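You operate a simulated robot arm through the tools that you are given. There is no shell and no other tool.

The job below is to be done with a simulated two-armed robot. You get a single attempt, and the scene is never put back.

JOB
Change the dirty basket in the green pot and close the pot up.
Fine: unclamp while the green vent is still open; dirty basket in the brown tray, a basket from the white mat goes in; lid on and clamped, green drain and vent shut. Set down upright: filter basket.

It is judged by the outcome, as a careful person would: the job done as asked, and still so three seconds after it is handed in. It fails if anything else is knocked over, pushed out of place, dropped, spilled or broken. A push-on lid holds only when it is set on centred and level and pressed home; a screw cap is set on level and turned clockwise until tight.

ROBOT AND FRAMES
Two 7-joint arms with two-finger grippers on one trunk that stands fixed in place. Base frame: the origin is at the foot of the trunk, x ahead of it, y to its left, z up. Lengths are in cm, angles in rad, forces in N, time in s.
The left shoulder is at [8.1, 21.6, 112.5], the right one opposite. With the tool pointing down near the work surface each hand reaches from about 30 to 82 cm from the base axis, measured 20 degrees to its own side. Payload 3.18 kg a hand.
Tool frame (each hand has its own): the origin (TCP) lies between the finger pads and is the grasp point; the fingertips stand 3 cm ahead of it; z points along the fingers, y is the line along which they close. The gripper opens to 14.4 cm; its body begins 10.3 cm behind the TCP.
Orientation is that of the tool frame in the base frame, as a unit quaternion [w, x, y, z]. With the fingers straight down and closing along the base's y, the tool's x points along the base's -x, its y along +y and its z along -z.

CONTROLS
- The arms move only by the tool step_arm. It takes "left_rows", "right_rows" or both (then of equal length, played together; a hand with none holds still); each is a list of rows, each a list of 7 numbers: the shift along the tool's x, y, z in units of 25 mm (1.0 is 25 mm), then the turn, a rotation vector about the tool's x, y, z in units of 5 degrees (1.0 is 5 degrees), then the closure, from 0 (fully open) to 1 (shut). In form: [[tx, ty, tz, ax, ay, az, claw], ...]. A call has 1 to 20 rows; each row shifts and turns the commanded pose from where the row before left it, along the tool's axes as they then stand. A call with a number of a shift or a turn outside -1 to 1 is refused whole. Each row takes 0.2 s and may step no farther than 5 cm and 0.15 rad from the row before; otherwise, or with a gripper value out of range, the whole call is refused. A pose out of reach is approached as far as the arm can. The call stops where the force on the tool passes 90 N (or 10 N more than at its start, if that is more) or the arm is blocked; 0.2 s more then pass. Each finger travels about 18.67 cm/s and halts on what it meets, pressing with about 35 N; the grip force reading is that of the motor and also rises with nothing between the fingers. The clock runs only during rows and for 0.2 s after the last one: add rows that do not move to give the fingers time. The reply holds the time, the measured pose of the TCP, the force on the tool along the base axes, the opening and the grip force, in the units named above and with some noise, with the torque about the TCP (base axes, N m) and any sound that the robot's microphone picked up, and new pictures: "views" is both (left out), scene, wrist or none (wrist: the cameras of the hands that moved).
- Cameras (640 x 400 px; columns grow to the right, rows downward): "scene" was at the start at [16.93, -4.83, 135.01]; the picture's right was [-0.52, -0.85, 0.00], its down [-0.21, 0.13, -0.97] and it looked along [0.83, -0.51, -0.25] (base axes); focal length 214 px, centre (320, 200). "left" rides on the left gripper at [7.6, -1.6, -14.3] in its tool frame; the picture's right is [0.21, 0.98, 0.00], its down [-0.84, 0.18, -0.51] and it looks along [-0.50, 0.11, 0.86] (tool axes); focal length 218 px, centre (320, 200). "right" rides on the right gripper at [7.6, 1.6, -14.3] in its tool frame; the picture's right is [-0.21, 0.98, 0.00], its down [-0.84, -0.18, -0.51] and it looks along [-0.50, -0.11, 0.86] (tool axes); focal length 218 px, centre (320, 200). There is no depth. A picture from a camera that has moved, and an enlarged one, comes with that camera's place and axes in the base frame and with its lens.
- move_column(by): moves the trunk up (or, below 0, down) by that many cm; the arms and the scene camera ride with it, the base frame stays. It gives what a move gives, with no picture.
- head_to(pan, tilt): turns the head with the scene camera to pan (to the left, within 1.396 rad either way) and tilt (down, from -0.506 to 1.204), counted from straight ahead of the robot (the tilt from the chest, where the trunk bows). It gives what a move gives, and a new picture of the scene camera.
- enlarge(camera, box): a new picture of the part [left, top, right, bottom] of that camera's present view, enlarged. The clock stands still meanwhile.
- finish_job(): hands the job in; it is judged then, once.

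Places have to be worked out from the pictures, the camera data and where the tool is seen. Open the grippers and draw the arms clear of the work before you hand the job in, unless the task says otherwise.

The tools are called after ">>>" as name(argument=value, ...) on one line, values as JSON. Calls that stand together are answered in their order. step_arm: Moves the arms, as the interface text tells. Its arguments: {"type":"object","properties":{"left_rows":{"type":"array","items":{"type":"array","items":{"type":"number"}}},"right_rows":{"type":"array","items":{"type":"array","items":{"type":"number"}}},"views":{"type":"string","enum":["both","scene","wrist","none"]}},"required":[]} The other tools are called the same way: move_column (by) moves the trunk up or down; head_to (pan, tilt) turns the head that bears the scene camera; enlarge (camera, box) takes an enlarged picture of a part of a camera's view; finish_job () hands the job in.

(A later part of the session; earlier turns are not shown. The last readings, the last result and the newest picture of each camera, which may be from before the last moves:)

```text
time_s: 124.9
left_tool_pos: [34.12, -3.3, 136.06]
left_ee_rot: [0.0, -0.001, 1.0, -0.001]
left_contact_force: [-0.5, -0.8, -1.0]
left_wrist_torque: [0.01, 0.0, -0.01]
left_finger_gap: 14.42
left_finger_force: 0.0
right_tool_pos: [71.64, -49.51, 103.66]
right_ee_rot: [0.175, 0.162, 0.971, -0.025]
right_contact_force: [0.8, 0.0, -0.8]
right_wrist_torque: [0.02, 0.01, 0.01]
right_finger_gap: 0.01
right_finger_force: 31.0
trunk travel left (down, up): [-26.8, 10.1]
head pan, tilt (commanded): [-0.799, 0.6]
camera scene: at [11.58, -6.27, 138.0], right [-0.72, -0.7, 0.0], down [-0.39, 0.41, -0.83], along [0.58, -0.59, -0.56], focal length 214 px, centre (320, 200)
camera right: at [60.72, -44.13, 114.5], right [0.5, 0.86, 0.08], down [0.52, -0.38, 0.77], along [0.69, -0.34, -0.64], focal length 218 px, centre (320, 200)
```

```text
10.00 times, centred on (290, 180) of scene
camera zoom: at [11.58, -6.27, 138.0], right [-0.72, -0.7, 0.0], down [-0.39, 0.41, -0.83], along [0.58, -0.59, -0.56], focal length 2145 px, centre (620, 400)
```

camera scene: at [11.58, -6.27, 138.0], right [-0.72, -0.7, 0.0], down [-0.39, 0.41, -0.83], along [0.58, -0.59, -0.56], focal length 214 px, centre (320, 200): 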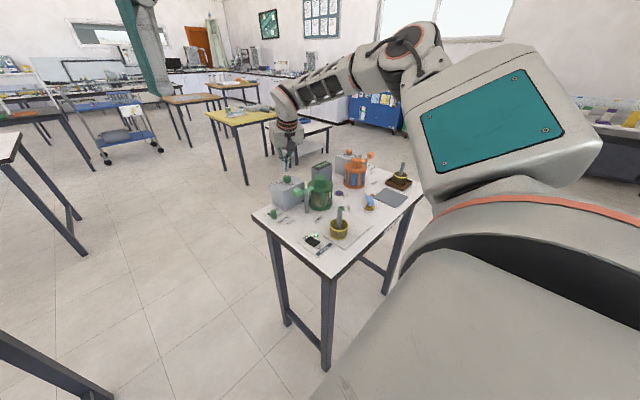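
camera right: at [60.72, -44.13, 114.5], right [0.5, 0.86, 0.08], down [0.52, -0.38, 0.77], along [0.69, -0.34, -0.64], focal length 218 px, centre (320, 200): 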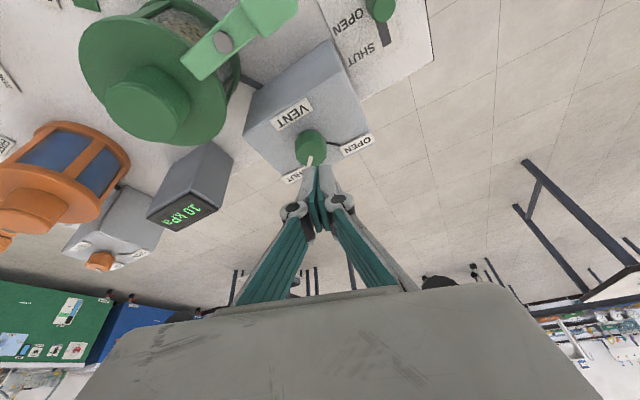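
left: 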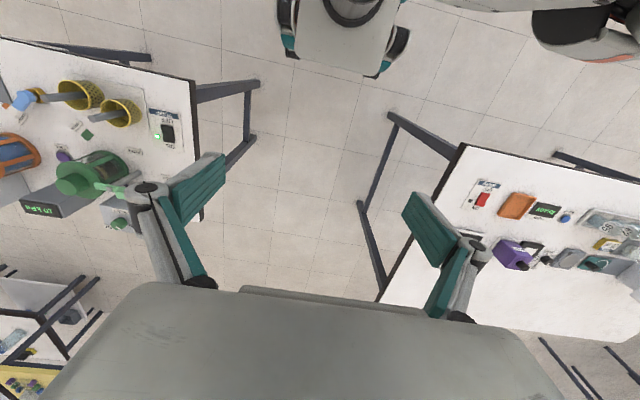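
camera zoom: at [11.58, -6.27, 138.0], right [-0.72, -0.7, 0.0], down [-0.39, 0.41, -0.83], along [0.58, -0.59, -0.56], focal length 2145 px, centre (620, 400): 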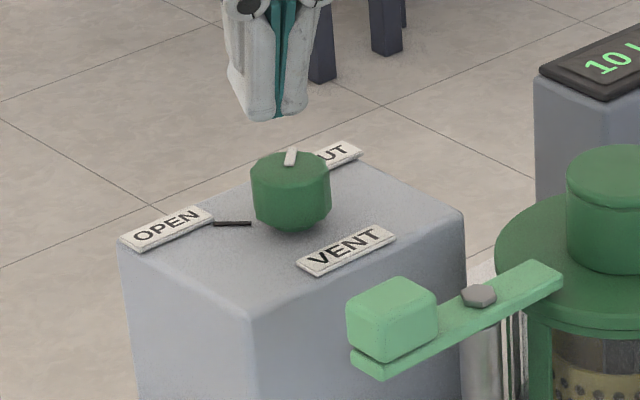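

The vent pointer reads about -43 to -45°; I'll verify it against the SHUT mark from another angle later. Now I head for the drain slider: reduce tilt to about 12° and move in front of it, still high.

>>> step_arm(right_rows=[[0, 0, 0, 0, 0.8, 0, 1], [0, 0, 0, 0, 0.8, 0, 1], [0.882, 0.598, -0.14, 0, 0, 0, 1], [0.882, 0.598, -0.14, 0, 0, 0, 1], [0.882, 0.598, -0.14, 0, 0, 0, 1], [0.882, 0.598, -0.14, 0, 0, 0, 1], [0.882, 0.598, -0.14, 0, 0, 0, 1], [0, 0, 0, 0, 0, 0, 1]], views="both")

>>> enlarge(camera="right", box=[240, 40, 400, 180])

>>> enlarge(camera="scene", box=[255, 160, 325, 225])

```text
time_s: 126.7
left_tool_pos: [34.13, -3.45, 135.96]
left_ee_rot: [-0.001, -0.001, 1.0, 0.0]
left_contact_force: [0.6, 0.1, -0.2]
left_wrist_torque: [0.02, 0.0, -0.02]
left_finger_gap: 14.38
left_finger_force: 0.0
right_tool_pos: [62.3, -37.33, 102.34]
right_ee_rot: [0.106, 0.164, 0.981, -0.013]
right_contact_force: [-0.1, -0.5, -0.4]
right_wrist_torque: [0.0, 0.04, 0.0]
right_finger_gap: 0.01
right_finger_force: 31.3
right hand out of reach, approached as far as the arm can: row 2
trunk travel left (down, up): [-26.8, 10.1]
head pan, tilt (commanded): [-0.799, 0.6]
camera scene: at [11.6, -6.3, 138.0], right [-0.72, -0.7, 0.0], down [-0.39, 0.41, -0.82], along [0.57, -0.59, -0.57], focal length 214 px, centre (320, 200)
camera right: at [52.99, -32.34, 114.8], right [0.51, 0.86, 0.05], down [0.62, -0.41, 0.67], along [0.6, -0.31, -0.74], focal length 218 px, centre (320, 200)
```

scene: 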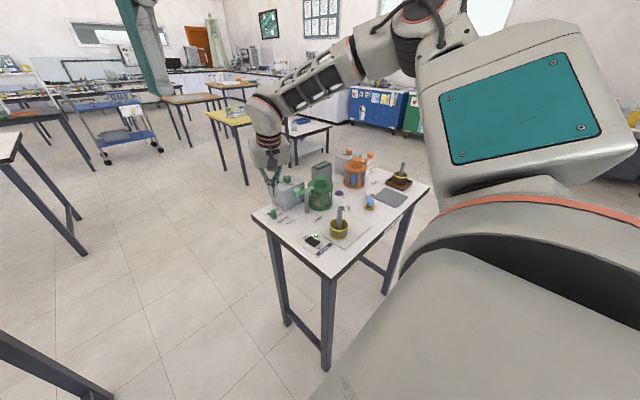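
right: 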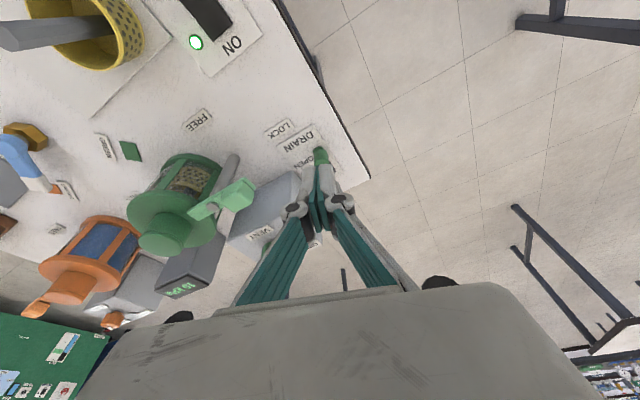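

```text
2.86 times, centred on (320, 110) of right
camera zoom: at [52.99, -32.34, 114.8], right [0.51, 0.86, 0.05], down [0.62, -0.41, 0.67], along [0.6, -0.31, -0.74], focal length 624 px, centre (320, 457)
```

zoom: 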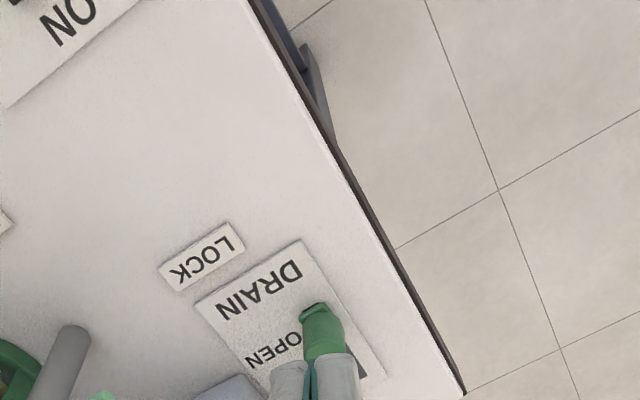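

```text
6.15 times, centred on (290, 192) of scene
camera zoom: at [11.6, -6.3, 138.0], right [-0.72, -0.7, 0.0], down [-0.39, 0.41, -0.82], along [0.57, -0.59, -0.57], focal length 1320 px, centre (505, 246)
```

zoom: 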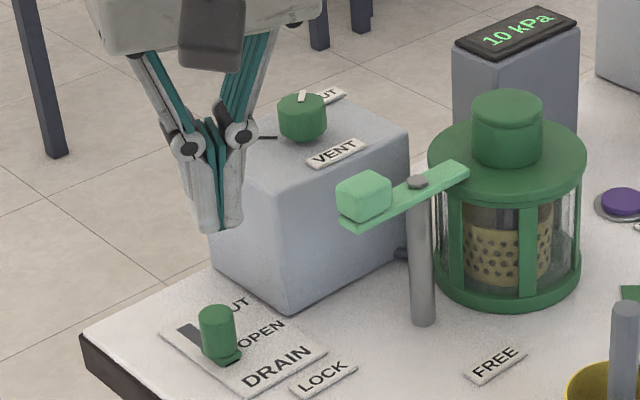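

The drain handle is at (67.9, -39.35), top z≈90. I lower the closed fingers to just in front (robot side) of it.

>>> step_arm(right_rows=[[0.04, -0.063, 0.793, 0, 0, 0, 1], [0.04, -0.063, 0.793, 0, 0, 0, 1], [0.04, -0.063, 0.793, 0, 0, 0, 1], [0.04, -0.063, 0.793, 0, 0, 0, 1], [0.04, -0.063, 0.793, 0, 0, 0, 1], [0.03, -0.063, 0.7, 0, 0, 0, 1], [0, 0, 0, 0, 0, 0, 1]], views="both")

>>> enlarge(camera="right", box=[240, 80, 400, 220])

>>> enlarge(camera="scene", box=[255, 175, 305, 215])

```text
time_s: 128.3
left_tool_pos: [34.07, -3.31, 135.87]
left_ee_rot: [0.0, -0.001, 1.0, -0.001]
left_contact_force: [-0.6, 0.5, -0.6]
left_wrist_torque: [-0.03, -0.01, 0.01]
left_finger_gap: 14.41
left_finger_force: 0.1
right_tool_pos: [63.82, -38.6, 90.99]
right_ee_rot: [0.106, 0.164, 0.981, -0.013]
right_contact_force: [0.4, -0.5, 0.7]
right_wrist_torque: [-0.02, 0.0, 0.02]
right_finger_gap: 0.01
right_finger_force: 31.1
trunk travel left (down, up): [-26.8, 10.1]
head pan, tilt (commanded): [-0.799, 0.6]
camera scene: at [11.54, -6.26, 138.02], right [-0.72, -0.7, 0.0], down [-0.39, 0.4, -0.83], along [0.58, -0.59, -0.56], focal length 214 px, centre (320, 200)
camera right: at [54.53, -33.75, 103.38], right [0.51, 0.86, 0.05], down [0.62, -0.41, 0.67], along [0.6, -0.31, -0.74], focal length 218 px, centre (320, 200)
```

scene: 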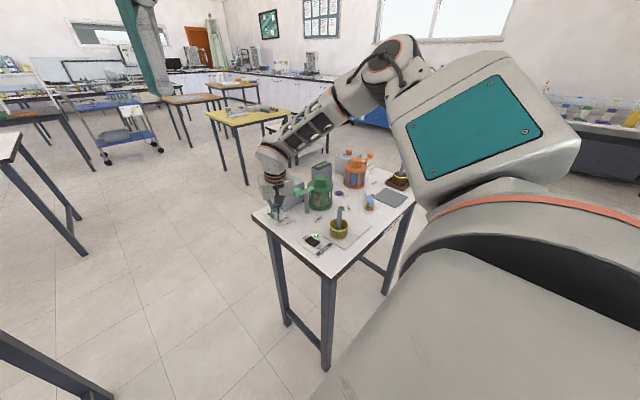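
right: 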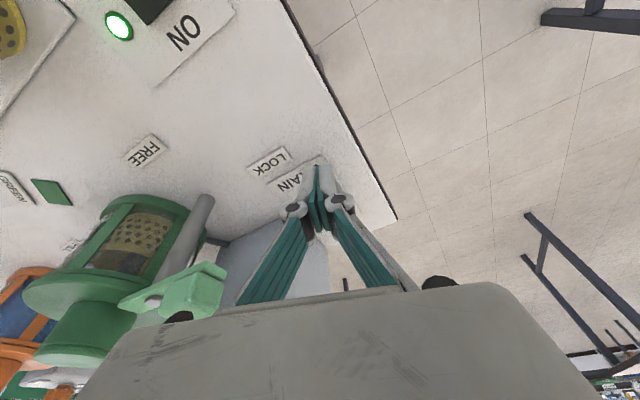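

```text
2.86 times, centred on (320, 150) of right
camera zoom: at [54.53, -33.75, 103.38], right [0.51, 0.86, 0.05], down [0.62, -0.41, 0.67], along [0.6, -0.31, -0.74], focal length 624 px, centre (320, 343)
```

zoom: 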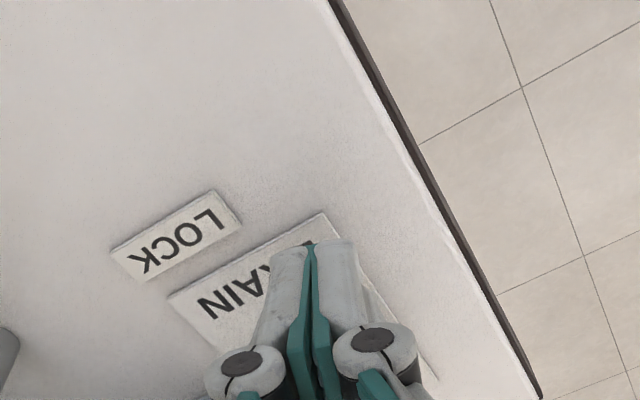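

```text
10.00 times, centred on (280, 195) of scene
camera zoom: at [11.54, -6.26, 138.02], right [-0.72, -0.7, 0.0], down [-0.39, 0.4, -0.83], along [0.58, -0.59, -0.56], focal length 2145 px, centre (720, 250)
```

zoom: 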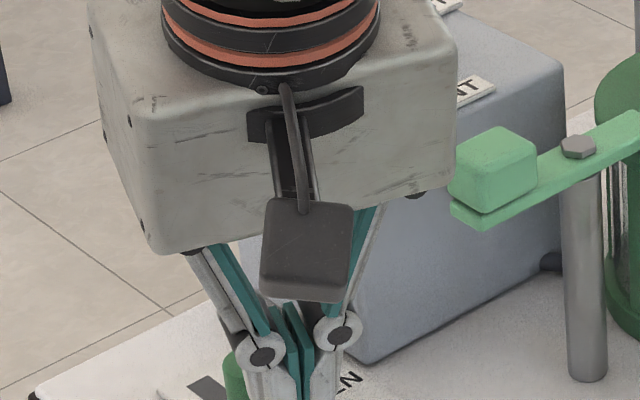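

The closed fingertips are just in front of the drain handle. I push in +x in small steps.

>>> step_arm(right_rows=[[-0.185, 0.065, 0.041, 0, 0, 0, 1], [-0.185, 0.065, 0.041, 0, 0, 0, 1], [-0.185, 0.065, 0.041, 0, 0, 0, 1], [-0.185, 0.065, 0.041, 0, 0, 0, 1], [-0.185, 0.065, 0.041, 0, 0, 0, 1], [0, 0, 0, 0, 0, 0, 1]], views="both")

>>> enlarge(camera="right", box=[240, 80, 400, 220])

>>> enlarge(camera="scene", box=[255, 185, 305, 220])

```text
time_s: 129.7
left_tool_pos: [34.09, -3.43, 135.89]
left_ee_rot: [0.0, -0.001, 1.0, -0.001]
left_contact_force: [0.7, 0.0, -0.6]
left_wrist_torque: [0.06, -0.02, 0.01]
left_finger_gap: 14.4
left_finger_force: 0.1
right_tool_pos: [66.37, -38.71, 91.08]
right_ee_rot: [0.105, 0.165, 0.981, -0.014]
right_contact_force: [-0.1, 0.5, 0.9]
right_wrist_torque: [0.01, 0.02, 0.0]
right_finger_gap: 0.0
right_finger_force: 30.7
trunk travel left (down, up): [-26.8, 10.1]
head pan, tilt (commanded): [-0.799, 0.6]
camera scene: at [11.56, -6.28, 138.01], right [-0.72, -0.7, 0.0], down [-0.39, 0.41, -0.83], along [0.58, -0.59, -0.56], focal length 214 px, centre (320, 200)
camera right: at [57.07, -33.88, 103.42], right [0.51, 0.86, 0.05], down [0.62, -0.41, 0.67], along [0.6, -0.31, -0.74], focal length 218 px, centre (320, 200)
```

scene: 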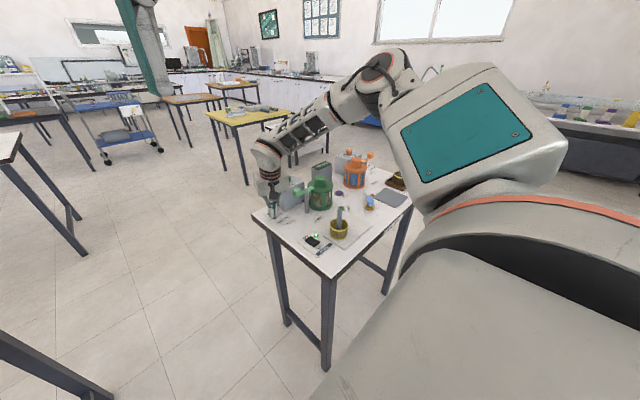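
right: 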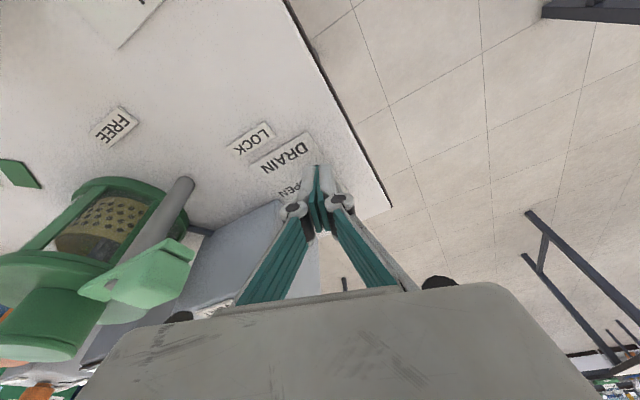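

```text
2.86 times, centred on (320, 150) of right
camera zoom: at [57.07, -33.88, 103.42], right [0.51, 0.86, 0.05], down [0.62, -0.41, 0.67], along [0.6, -0.31, -0.74], focal length 624 px, centre (320, 343)
```

zoom: 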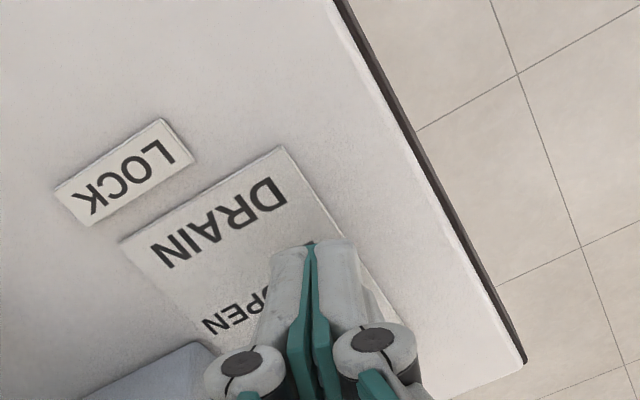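

```text
11.43 times, centred on (280, 202) of scene
camera zoom: at [11.56, -6.28, 138.01], right [-0.72, -0.7, 0.0], down [-0.39, 0.41, -0.83], along [0.58, -0.59, -0.56], focal length 2451 px, centre (777, 171)
```

zoom: 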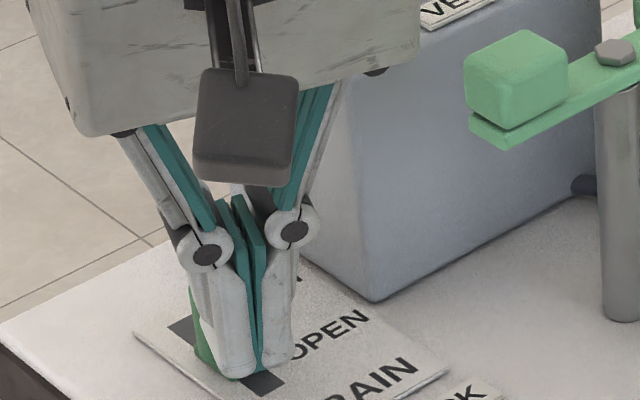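

The slider is moving (the OPEN end of its slot is now exposed). I continue pushing toward SHUT.

>>> step_arm(right_rows=[[-0.185, 0.065, 0.041, 0, 0, 0, 1], [-0.185, 0.065, 0.041, 0, 0, 0, 1], [-0.185, 0.065, 0.041, 0, 0, 0, 1], [-0.185, 0.065, 0.041, 0, 0, 0, 1], [0, 0, 0, 0, 0, 0, 1]], views="both")

>>> enlarge(camera="scene", box=[255, 185, 305, 220])

```text
time_s: 130.9
left_tool_pos: [34.1, -3.38, 135.96]
left_ee_rot: [0.0, -0.001, 1.0, 0.0]
left_contact_force: [-0.1, -0.8, -0.4]
left_wrist_torque: [0.02, -0.01, 0.02]
left_finger_gap: 14.4
left_finger_force: 0.1
right_tool_pos: [68.33, -38.77, 91.25]
right_ee_rot: [0.105, 0.165, 0.981, -0.014]
right_contact_force: [-0.2, 0.3, -0.5]
right_wrist_torque: [0.01, 0.03, 0.02]
right_finger_gap: 0.0
right_finger_force: 30.4
trunk travel left (down, up): [-26.8, 10.1]
head pan, tilt (commanded): [-0.799, 0.6]
camera scene: at [11.56, -6.28, 138.01], right [-0.72, -0.7, 0.0], down [-0.39, 0.41, -0.83], along [0.58, -0.59, -0.56], focal length 214 px, centre (320, 200)
camera right: at [58.98, -33.92, 103.53], right [0.51, 0.86, 0.05], down [0.62, -0.41, 0.67], along [0.6, -0.31, -0.74], focal length 218 px, centre (320, 200)
```

scene: 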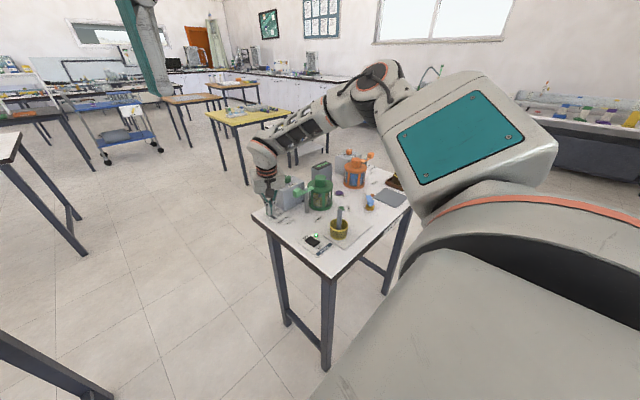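
right: 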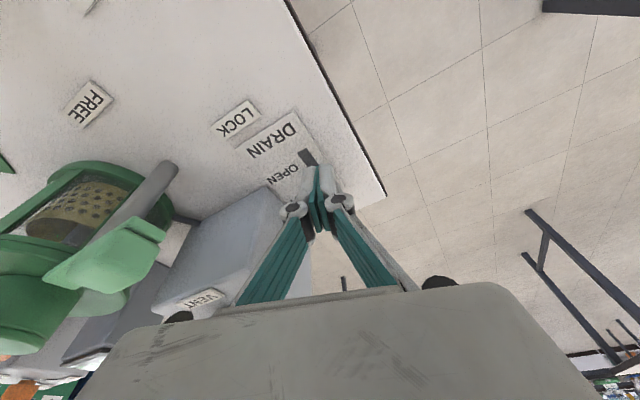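

```text
11.43 times, centred on (280, 202) of scene
camera zoom: at [11.56, -6.28, 138.01], right [-0.72, -0.7, 0.0], down [-0.39, 0.41, -0.83], along [0.58, -0.59, -0.56], focal length 2451 px, centre (777, 171)
```

zoom: 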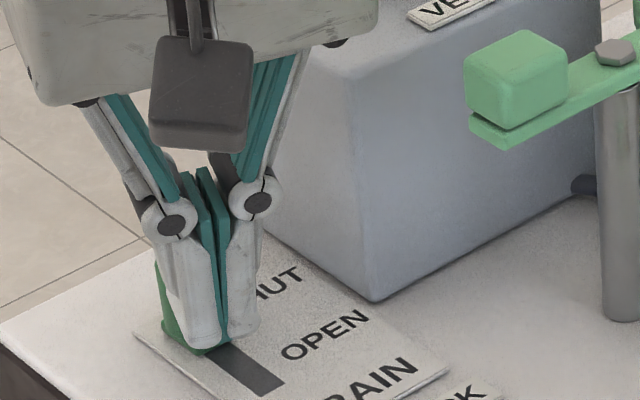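

The slider is close to the SHUT end. I push further in 0.2 cm steps until it meets its stop.

>>> step_arm(right_rows=[[-0.074, 0.026, 0.016, 0, 0, 0, 1], [-0.074, 0.026, 0.016, 0, 0, 0, 1], [0, 0, 0, 0, 0, 0, 1]], views="none")

>>> step_arm(right_rows=[[-0.074, 0.026, 0.016, 0, 0, 0, 1], [0, 0, 0, 0, 0, 0, 1]], views="none")

>>> enlarge(camera="scene", box=[255, 185, 305, 220])

```text
time_s: 131.7
left_tool_pos: [34.07, -3.46, 135.91]
left_ee_rot: [0.001, -0.001, 1.0, -0.001]
left_contact_force: [0.4, -0.2, 0.3]
left_wrist_torque: [-0.01, -0.02, -0.03]
left_finger_gap: 14.41
left_finger_force: 0.0
right_tool_pos: [68.66, -38.78, 91.15]
right_ee_rot: [0.105, 0.164, 0.981, -0.013]
right_contact_force: [-0.9, -0.8, -0.3]
right_wrist_torque: [0.0, -0.01, 0.02]
right_finger_gap: 0.0
right_finger_force: 30.3
trunk travel left (down, up): [-26.8, 10.1]
head pan, tilt (commanded): [-0.799, 0.6]
```

```text
time_s: 132.3
left_tool_pos: [34.1, -3.24, 136.1]
left_ee_rot: [0.0, -0.001, 1.0, -0.001]
left_contact_force: [-0.6, -0.5, -0.3]
left_wrist_torque: [-0.01, -0.02, 0.01]
left_finger_gap: 14.41
left_finger_force: 0.0
right_tool_pos: [68.81, -38.82, 91.0]
right_ee_rot: [0.104, 0.165, 0.981, -0.014]
right_contact_force: [-6.1, 2.2, 0.3]
right_wrist_torque: [0.02, 0.18, 0.04]
right_finger_gap: 0.0
right_finger_force: 31.0
trunk travel left (down, up): [-26.8, 10.1]
head pan, tilt (commanded): [-0.799, 0.6]
```

```text
11.43 times, centred on (280, 202) of scene
camera zoom: at [11.51, -6.26, 138.01], right [-0.72, -0.7, 0.0], down [-0.39, 0.41, -0.83], along [0.58, -0.59, -0.56], focal length 2451 px, centre (777, 171)
```

zoom: 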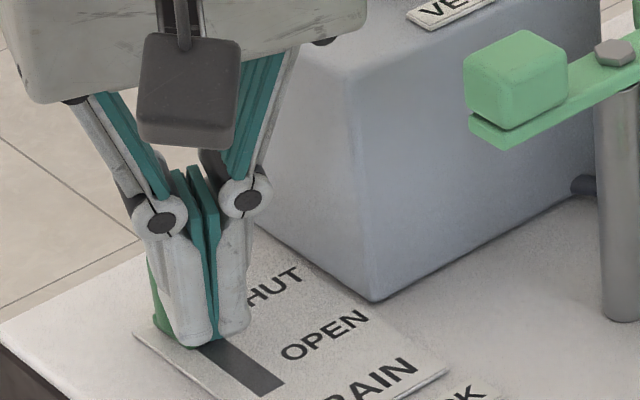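

A reaction of 6 N in x shows it has met its stop. One more small push to seat it, then I back off.

>>> step_arm(right_rows=[[-0.074, 0.026, 0.016, 0, 0, 0, 1], [0, 0, 0, 0, 0, 0, 1]], views="none")

>>> step_arm(right_rows=[[0.185, -0.065, -0.041, 0, 0, 0, 1], [0.37, -0.13, -0.082, 0, 0, 0, 1], [0.37, -0.13, -0.082, 0, 0, 0, 1], [-0.17, -0.007, -0.783, 0, 0, 0, 1], [-0.17, -0.007, -0.783, 0, 0, 0, 1], [-0.17, -0.007, -0.783, 0, 0, 0, 1], [-0.17, -0.007, -0.783, 0, 0, 0, 1], [-0.17, -0.007, -0.783, 0, 0, 0, 1], [-0.17, -0.007, -0.783, 0, 0, 0, 1], [-0.085, -0.004, -0.39, 0, 0, 0, 1]], views="both")

>>> enlarge(camera="scene", box=[255, 175, 325, 225])

>>> enlarge(camera="right", box=[200, 60, 400, 220])

```text
time_s: 132.9
left_tool_pos: [34.02, -3.27, 136.04]
left_ee_rot: [0.0, -0.001, 1.0, -0.001]
left_contact_force: [-0.5, 1.1, -1.1]
left_wrist_torque: [0.02, -0.02, 0.02]
left_finger_gap: 14.4
left_finger_force: 0.1
right_tool_pos: [68.8, -38.87, 90.97]
right_ee_rot: [0.103, 0.165, 0.981, -0.014]
right_contact_force: [-17.3, 1.6, -3.7]
right_wrist_torque: [-0.04, 0.47, -0.08]
right_finger_gap: 0.01
right_finger_force: 30.6
trunk travel left (down, up): [-26.8, 10.1]
head pan, tilt (commanded): [-0.799, 0.6]
```

```text
time_s: 135.1
left_tool_pos: [34.08, -3.41, 136.03]
left_ee_rot: [0.0, -0.001, 1.0, -0.001]
left_contact_force: [0.4, -1.2, -0.3]
left_wrist_torque: [-0.02, 0.0, 0.0]
left_finger_gap: 14.36
left_finger_force: 0.0
right_tool_pos: [66.66, -39.03, 103.96]
right_ee_rot: [0.105, 0.164, 0.981, -0.014]
right_contact_force: [-0.4, 0.4, -0.5]
right_wrist_torque: [-0.05, 0.0, 0.0]
right_finger_gap: 0.03
right_finger_force: 30.3
trunk travel left (down, up): [-26.8, 10.1]
head pan, tilt (commanded): [-0.799, 0.6]
camera scene: at [11.58, -6.28, 138.0], right [-0.72, -0.7, 0.0], down [-0.39, 0.41, -0.83], along [0.58, -0.59, -0.56], focal length 214 px, centre (320, 200)
camera right: at [57.35, -34.15, 116.39], right [0.51, 0.86, 0.05], down [0.62, -0.41, 0.67], along [0.6, -0.31, -0.74], focal length 218 px, centre (320, 200)
```

scene: 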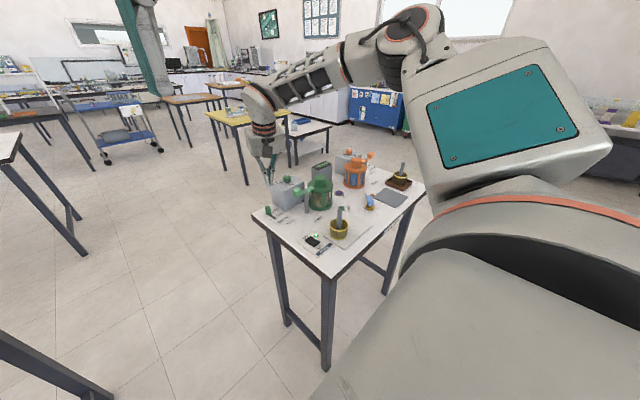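
right: 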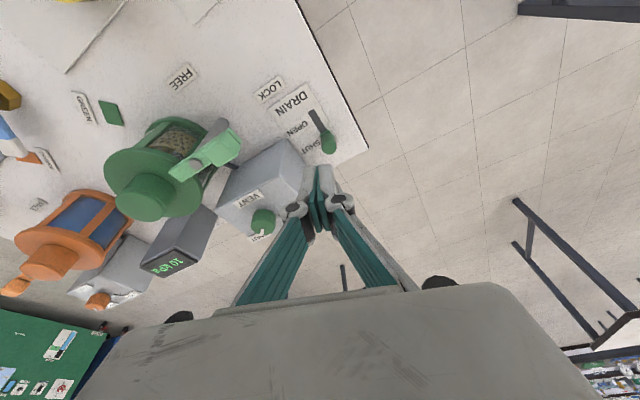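

```text
8.00 times, centred on (290, 200) of scene
camera zoom: at [11.58, -6.28, 138.0], right [-0.72, -0.7, 0.0], down [-0.39, 0.41, -0.83], along [0.58, -0.59, -0.56], focal length 1716 px, centre (560, 200)
```

zoom: 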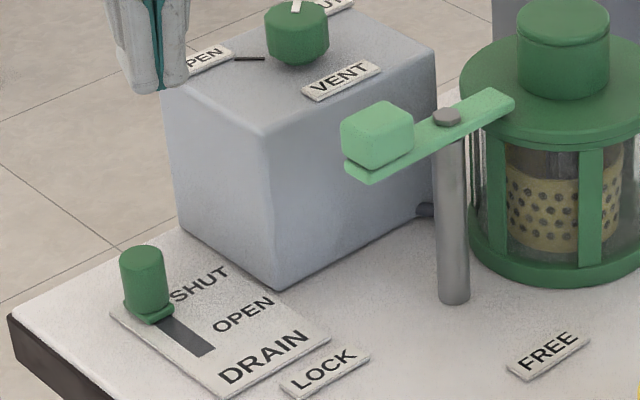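

```text
2.50 times, centred on (300, 140) of right
camera zoom: at [57.35, -34.15, 116.39], right [0.51, 0.86, 0.05], down [0.62, -0.41, 0.67], along [0.6, -0.31, -0.74], focal length 546 px, centre (370, 350)
```

zoom: 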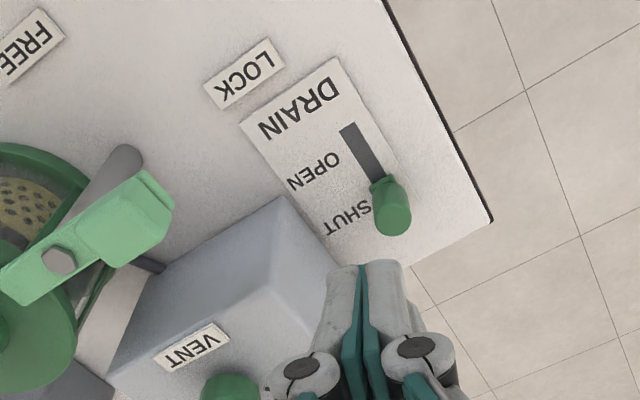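

The drain slider sits at the SHUT end of its slot. To verify the vent pointer against its SHUT mark, I move the hand back for a wrist-camera view from a different azimuth.

>>> step_arm(right_rows=[[0.178, -0.865, -0.2, 0, 0, 0, 1], [0.178, -0.865, -0.2, 0, 0, 0, 1], [0.178, -0.865, -0.2, 0, 0, 0, 1], [0.178, -0.865, -0.2, 0, 0, 0, 1], [0.178, -0.865, -0.2, 0, 0, 0, 1], [0.178, -0.865, -0.2, 0, 0, 0, 1], [0.178, -0.865, -0.2, 0, 0, 0, 1], [0.178, -0.865, -0.2, 0, 0, 0, 1], [0, 0, 0, 0, -0.92, 0, 1], [0, 0, 0, 0, -0.92, 0, 1], [0, 0, 0, 0, -0.92, 0, 1], [0, 0, 0, 0, -0.92, 0, 1], [0, 0, 0, 0, -0.92, 0, 1], [0, 0, 0, -0.572, 0, -0.82, 1], [0, 0, 0, -0.572, 0, -0.82, 1], [0, 0, 0, -0.572, 0, -0.82, 1], [0, 0, 0, -0.572, 0, -0.82, 1]], views="both")

>>> enlarge(camera="right", box=[260, 60, 420, 200])

```text
time_s: 138.7
left_tool_pos: [34.1, -3.29, 135.95]
left_ee_rot: [0.0, -0.001, 1.0, -0.001]
left_contact_force: [-0.6, -0.2, -0.7]
left_wrist_torque: [0.01, 0.01, 0.04]
left_finger_gap: 14.41
left_finger_force: 0.0
right_tool_pos: [56.75, -53.84, 107.18]
right_ee_rot: [0.303, -0.007, 0.953, 0.005]
right_contact_force: [-0.9, 0.8, -0.6]
right_wrist_torque: [0.01, -0.03, 0.02]
right_finger_gap: 0.01
right_finger_force: 30.7
trunk travel left (down, up): [-26.8, 10.1]
head pan, tilt (commanded): [-0.799, 0.6]
camera scene: at [11.57, -6.31, 138.0], right [-0.72, -0.7, 0.0], down [-0.39, 0.41, -0.82], along [0.58, -0.59, -0.57], focal length 214 px, centre (320, 200)
camera right: at [42.34, -52.56, 114.4], right [0.15, 0.98, 0.13], down [0.4, -0.18, 0.9], along [0.91, -0.09, -0.42], focal length 218 px, centre (320, 200)
```

scene: 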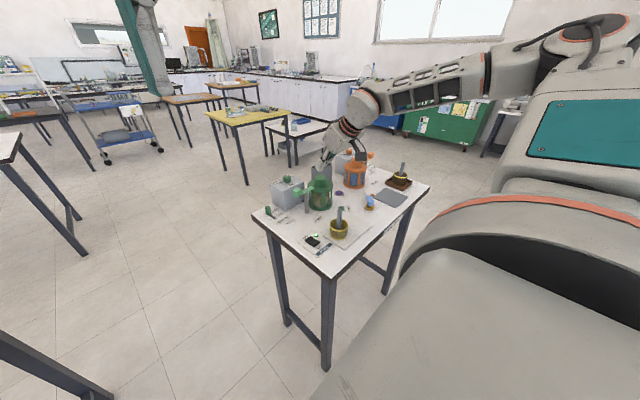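
right: 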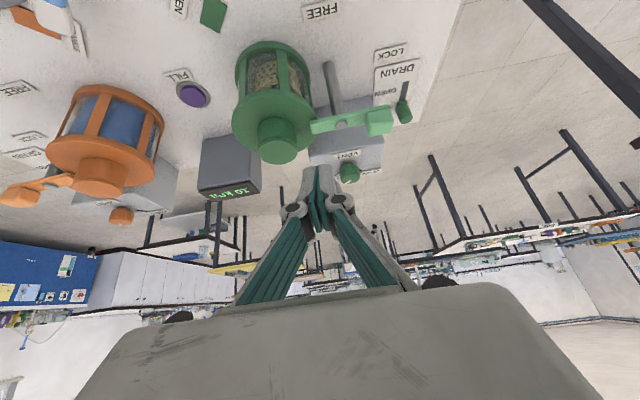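

```text
2.86 times, centred on (340, 130) of right
camera zoom: at [42.34, -52.56, 114.4], right [0.15, 0.98, 0.13], down [0.4, -0.18, 0.9], along [0.91, -0.09, -0.42], focal length 624 px, centre (263, 400)
```

zoom: 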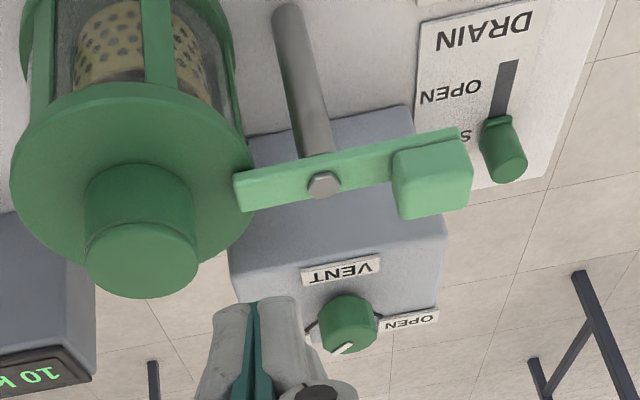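

This angle shows both marks beside the knob. I zoom in further on the knob.

>>> enlarge(camera="right", box=[328, 155, 378, 187])

>>> enlarge(camera="scene", box=[275, 165, 305, 190])

```text
12.50 times, centred on (353, 171) of right
camera zoom: at [42.34, -52.56, 114.4], right [0.15, 0.98, 0.13], down [0.4, -0.18, 0.9], along [0.91, -0.09, -0.42], focal length 2728 px, centre (-92, 562)
```

zoom: 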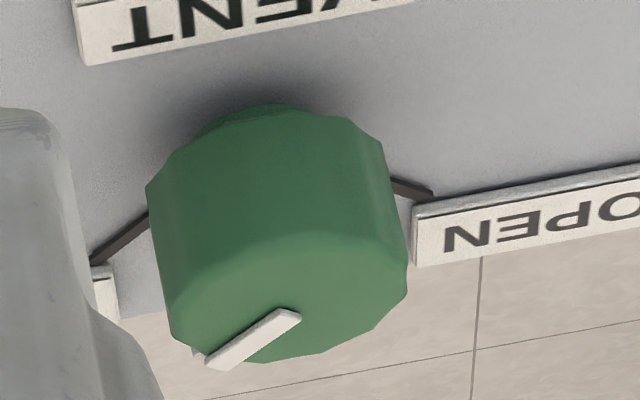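

```text
16.00 times, centred on (290, 178) of scene
camera zoom: at [11.57, -6.31, 138.0], right [-0.72, -0.7, 0.0], down [-0.39, 0.41, -0.82], along [0.58, -0.59, -0.57], focal length 3432 px, centre (800, 560)
```

zoom: 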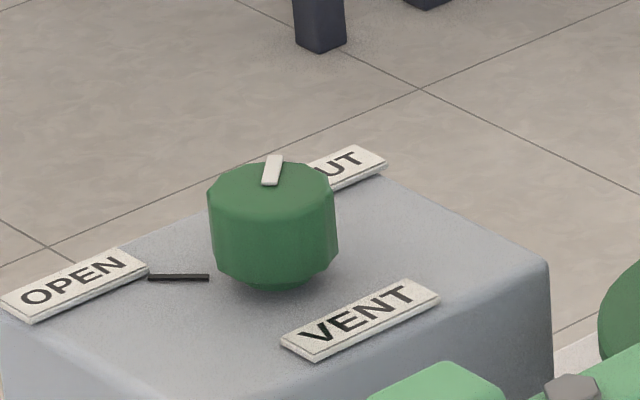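

The pointer stands at about -42.5°, a couple of degrees short of the SHUT mark line at -45°. To be sure it is fully shut, I go back for one short extra clockwise nudge.

>>> step_arm(right_rows=[[0, 0, 0, 0.572, 0, 0.82, 0.6], [0, 0, 0, 0.572, 0, 0.82, 0.6], [0, 0, 0, 0.572, 0, 0.82, 0.6], [0, 0, 0, 0.572, 0, 0.82, 0.6], [0, 0, 0, 0.572, 0, 0.82, 0.6], [0, 0, 0, 0.572, 0, 0.82, 0.6], [0, 0, 0, 0, 1, 0, 0.6], [0, 0, 0, 0, 1, 0, 0.6], [0, 0, 0, 0, 1, 0, 0.6], [-0.599, 0.718, 0.445, 0, 0, 0, 0.6], [-0.599, 0.718, 0.445, 0, 0, 0, 0.6], [-0.599, 0.718, 0.445, 0, 0, 0, 0.6], [-0.599, 0.718, 0.445, 0, 0, 0, 0.6], [-0.599, 0.718, 0.445, 0, 0, 0, 0.6], [-0.599, 0.718, 0.445, 0, 0, 0, 0.6], [0, 0, 0, 0, 0, 0, 0.6]], views="both")

>>> enlarge(camera="right", box=[240, 60, 400, 200])

```text
time_s: 142.1
left_tool_pos: [34.08, -3.33, 136.02]
left_ee_rot: [0.0, -0.001, 1.0, -0.001]
left_contact_force: [-0.1, 0.3, -0.5]
left_wrist_torque: [-0.01, -0.01, -0.01]
left_finger_gap: 14.37
left_finger_force: 0.1
right_tool_pos: [71.35, -49.93, 104.08]
right_ee_rot: [0.171, 0.247, 0.953, -0.039]
right_contact_force: [0.5, 0.3, 0.4]
right_wrist_torque: [0.0, -0.01, 0.05]
right_finger_gap: 5.72
right_finger_force: 0.1
trunk travel left (down, up): [-26.8, 10.1]
head pan, tilt (commanded): [-0.799, 0.6]
camera scene: at [11.51, -6.26, 138.02], right [-0.72, -0.7, 0.0], down [-0.39, 0.4, -0.83], along [0.58, -0.59, -0.56], focal length 214 px, centre (320, 200)
camera right: at [61.62, -42.61, 114.95], right [0.65, 0.76, 0.08], down [0.45, -0.46, 0.76], along [0.62, -0.46, -0.64], focal length 218 px, centre (320, 200)
```

scene: 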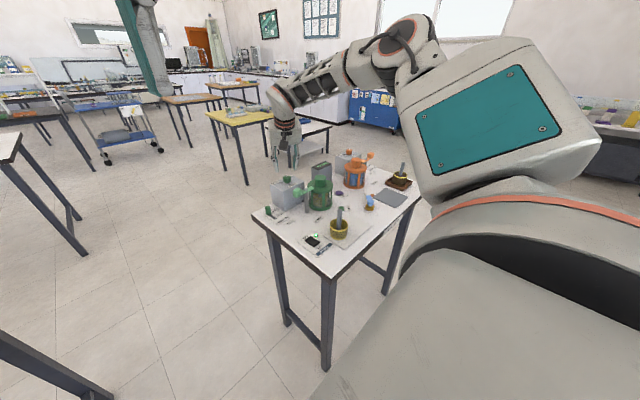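
right: 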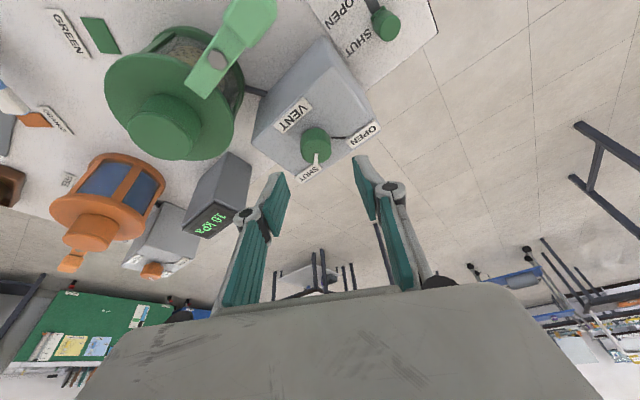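

```text
2.86 times, centred on (320, 130) of right
camera zoom: at [61.62, -42.61, 114.95], right [0.65, 0.76, 0.08], down [0.45, -0.46, 0.76], along [0.62, -0.46, -0.64], focal length 624 px, centre (320, 400)
```

zoom: 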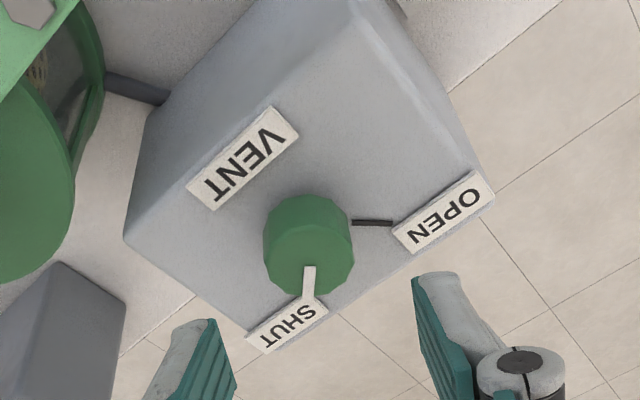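

I lower around the knob again and check centring.

>>> step_arm(right_rows=[[0.198, 0.005, 0.549, 0, 0, 0, 0.6], [0.198, 0.005, 0.549, 0, 0, 0, 0.6], [0.198, 0.005, 0.549, 0, 0, 0, 0.6], [0, 0, 0, 0, 0, 0, 0.6]], views="wrist")

>>> enlarge(camera="right", box=[240, 80, 400, 220])

```text
time_s: 143.1
left_tool_pos: [34.02, -3.32, 135.84]
left_ee_rot: [0.001, 0.0, 1.0, 0.0]
left_contact_force: [0.2, 0.1, 0.1]
left_wrist_torque: [-0.01, 0.0, 0.0]
left_finger_gap: 14.44
left_finger_force: 0.2
right_tool_pos: [71.29, -49.76, 99.61]
right_ee_rot: [0.17, 0.247, 0.953, -0.04]
right_contact_force: [-0.1, -0.2, 0.2]
right_wrist_torque: [-0.04, -0.01, -0.01]
right_finger_gap: 5.77
right_finger_force: 0.1
trunk travel left (down, up): [-26.8, 10.1]
head pan, tilt (commanded): [-0.799, 0.6]
camera right: at [61.63, -42.47, 110.47], right [0.65, 0.76, 0.08], down [0.45, -0.46, 0.76], along [0.62, -0.46, -0.64], focal length 218 px, centre (320, 200)
```

right: 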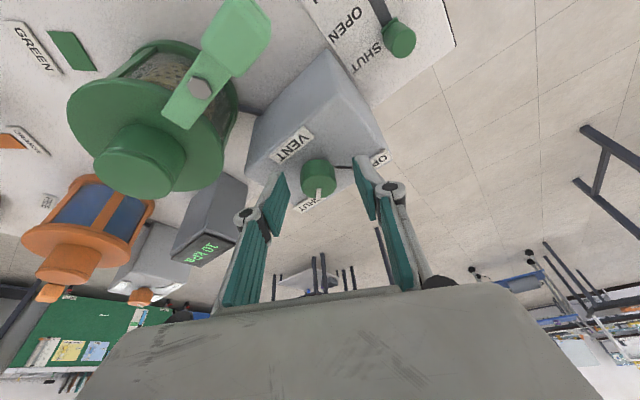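

```text
2.86 times, centred on (320, 150) of right
camera zoom: at [61.63, -42.47, 110.47], right [0.65, 0.76, 0.08], down [0.45, -0.46, 0.76], along [0.62, -0.46, -0.64], focal length 624 px, centre (320, 343)
```

zoom: 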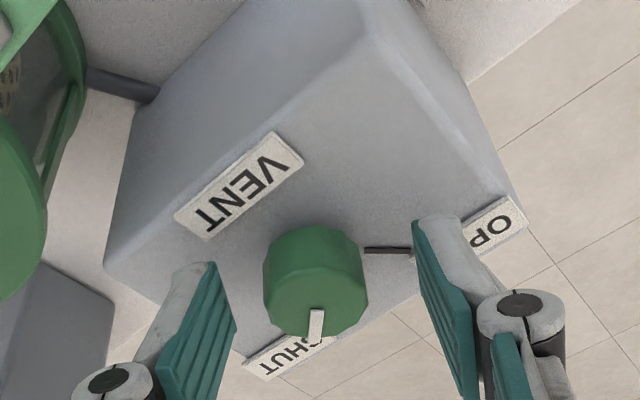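

Centred. I close, turn 6° clockwise, hold, and release.

>>> step_arm(right_rows=[[0, 0, 0, 0, 0, 0, 0.7], [0, 0, 0, 0, 0, 0, 0.8], [0, 0, 0, 0, 0, 0, 1], [0, 0, 0, 0, 0, 0, 1], [0, 0.0138, 0, 0.17, 0, 0.47, 1], [0, 0.0138, 0, 0.17, 0, 0.47, 1], [0, 0.006, 0, 0.07, 0, 0.19, 1], [0, 0, 0, 0, 0, 0, 1]], views="wrist")

>>> enlarge(camera="right", box=[280, 120, 360, 190])

>>> enlarge(camera="scene", box=[275, 165, 305, 190])

```text
time_s: 144.9
left_tool_pos: [34.16, -3.52, 135.92]
left_ee_rot: [0.0, -0.002, 1.0, 0.001]
left_contact_force: [-0.8, 0.7, -0.2]
left_wrist_torque: [0.04, -0.02, 0.03]
left_finger_gap: 14.4
left_finger_force: 0.0
right_tool_pos: [71.43, -49.8, 99.64]
right_ee_rot: [0.168, 0.297, 0.939, -0.049]
right_contact_force: [-1.1, -14.7, -3.1]
right_wrist_torque: [-1.01, -0.58, 0.56]
right_finger_gap: 2.92
right_finger_force: 44.9
trunk travel left (down, up): [-26.8, 10.1]
head pan, tilt (commanded): [-0.799, 0.6]
camera right: at [62.48, -41.58, 110.44], right [0.72, 0.69, 0.08], down [0.4, -0.51, 0.76], along [0.57, -0.52, -0.64], focal length 218 px, centre (320, 200)
```

right: 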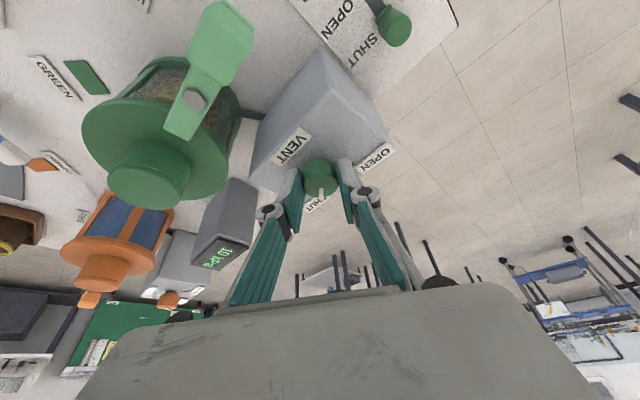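

```text
5.71 times, centred on (320, 155) of right
camera zoom: at [62.48, -41.58, 110.44], right [0.72, 0.69, 0.08], down [0.4, -0.51, 0.76], along [0.57, -0.52, -0.64], focal length 1247 px, centre (320, 457)
```

zoom: 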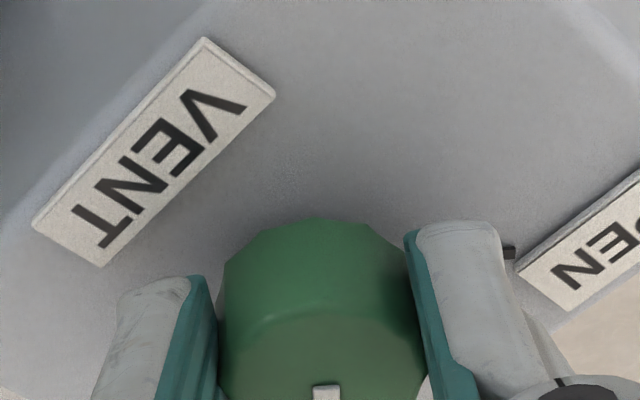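

```text
16.00 times, centred on (290, 178) of scene
camera zoom: at [11.58, -6.46, 137.99], right [-0.72, -0.7, 0.0], down [-0.39, 0.41, -0.82], along [0.58, -0.59, -0.57], focal length 3432 px, centre (800, 560)
```

zoom: 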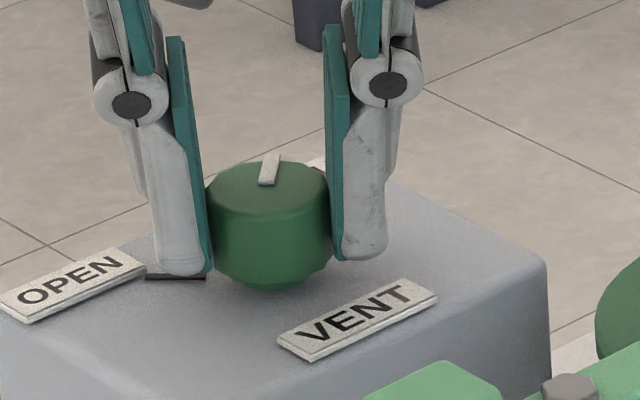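

The torque rose to 0.56 N·m with the pointer essentially unchanged at the SHUT mark: the knob is against its stop. I release and lift off.

>>> step_arm(right_rows=[[0, 0, 0, 0, 0, 0, 0.78], [0, 0, 0, 0, 0, 0, 0.68], [0, 0, 0, 0, 0, 0, 0.6], [0, 0, 0, 0, 0, 0, 0.6], [-0.276, 0, -0.75, 0, 0, 0, 0.6], [-0.276, 0, -0.75, 0, 0, 0, 0.6], [-0.276, 0, -0.75, 0, 0, 0, 0.6], [0, 0, 0, 0, 0, 0, 0.6]], views="both")

>>> enlarge(camera="scene", box=[275, 165, 305, 190])

>>> enlarge(camera="right", box=[280, 90, 360, 160])

```text
time_s: 146.7
left_tool_pos: [34.18, -3.36, 135.95]
left_ee_rot: [0.0, -0.001, 1.0, -0.001]
left_contact_force: [0.2, 0.5, -0.6]
left_wrist_torque: [0.0, -0.01, -0.01]
left_finger_gap: 14.36
left_finger_force: 0.0
right_tool_pos: [71.57, -49.81, 105.63]
right_ee_rot: [0.166, 0.297, 0.939, -0.048]
right_contact_force: [0.3, -0.3, -0.2]
right_wrist_torque: [0.03, 0.0, 0.0]
right_finger_gap: 5.77
right_finger_force: 0.0
trunk travel left (down, up): [-26.8, 10.1]
head pan, tilt (commanded): [-0.799, 0.6]
camera scene: at [11.6, -6.3, 138.0], right [-0.72, -0.7, 0.0], down [-0.39, 0.41, -0.82], along [0.57, -0.59, -0.57], focal length 214 px, centre (320, 200)
camera right: at [62.55, -41.61, 116.45], right [0.72, 0.69, 0.08], down [0.4, -0.51, 0.76], along [0.57, -0.52, -0.64], focal length 218 px, centre (320, 200)
```

scene: 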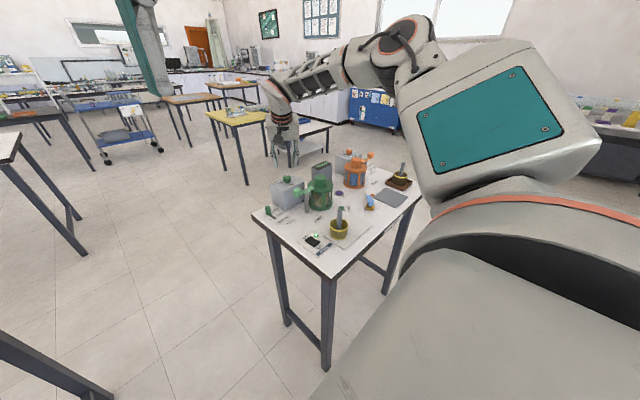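
right: 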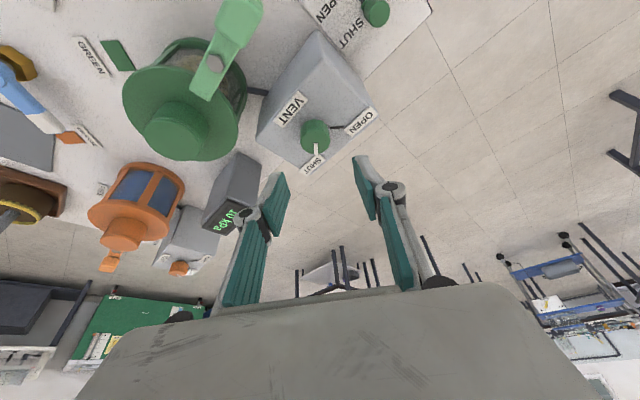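

```text
16.00 times, centred on (290, 178) of scene
camera zoom: at [11.6, -6.3, 138.0], right [-0.72, -0.7, 0.0], down [-0.39, 0.41, -0.82], along [0.57, -0.59, -0.57], focal length 3432 px, centre (800, 560)
```

zoom: 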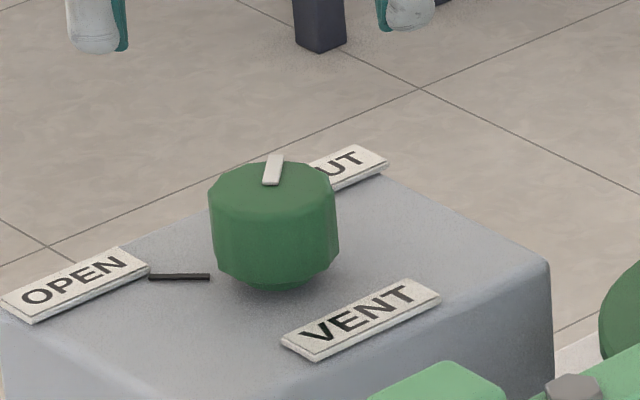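

```text
5.71 times, centred on (320, 125) of right
camera zoom: at [62.55, -41.61, 116.45], right [0.72, 0.69, 0.08], down [0.4, -0.51, 0.76], along [0.57, -0.52, -0.64], focal length 1247 px, centre (320, 629)
```

zoom: 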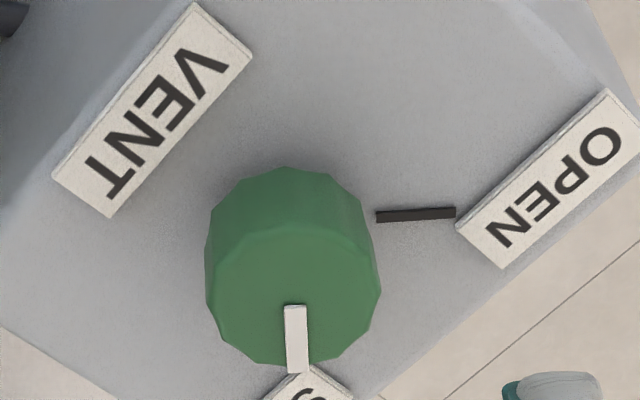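

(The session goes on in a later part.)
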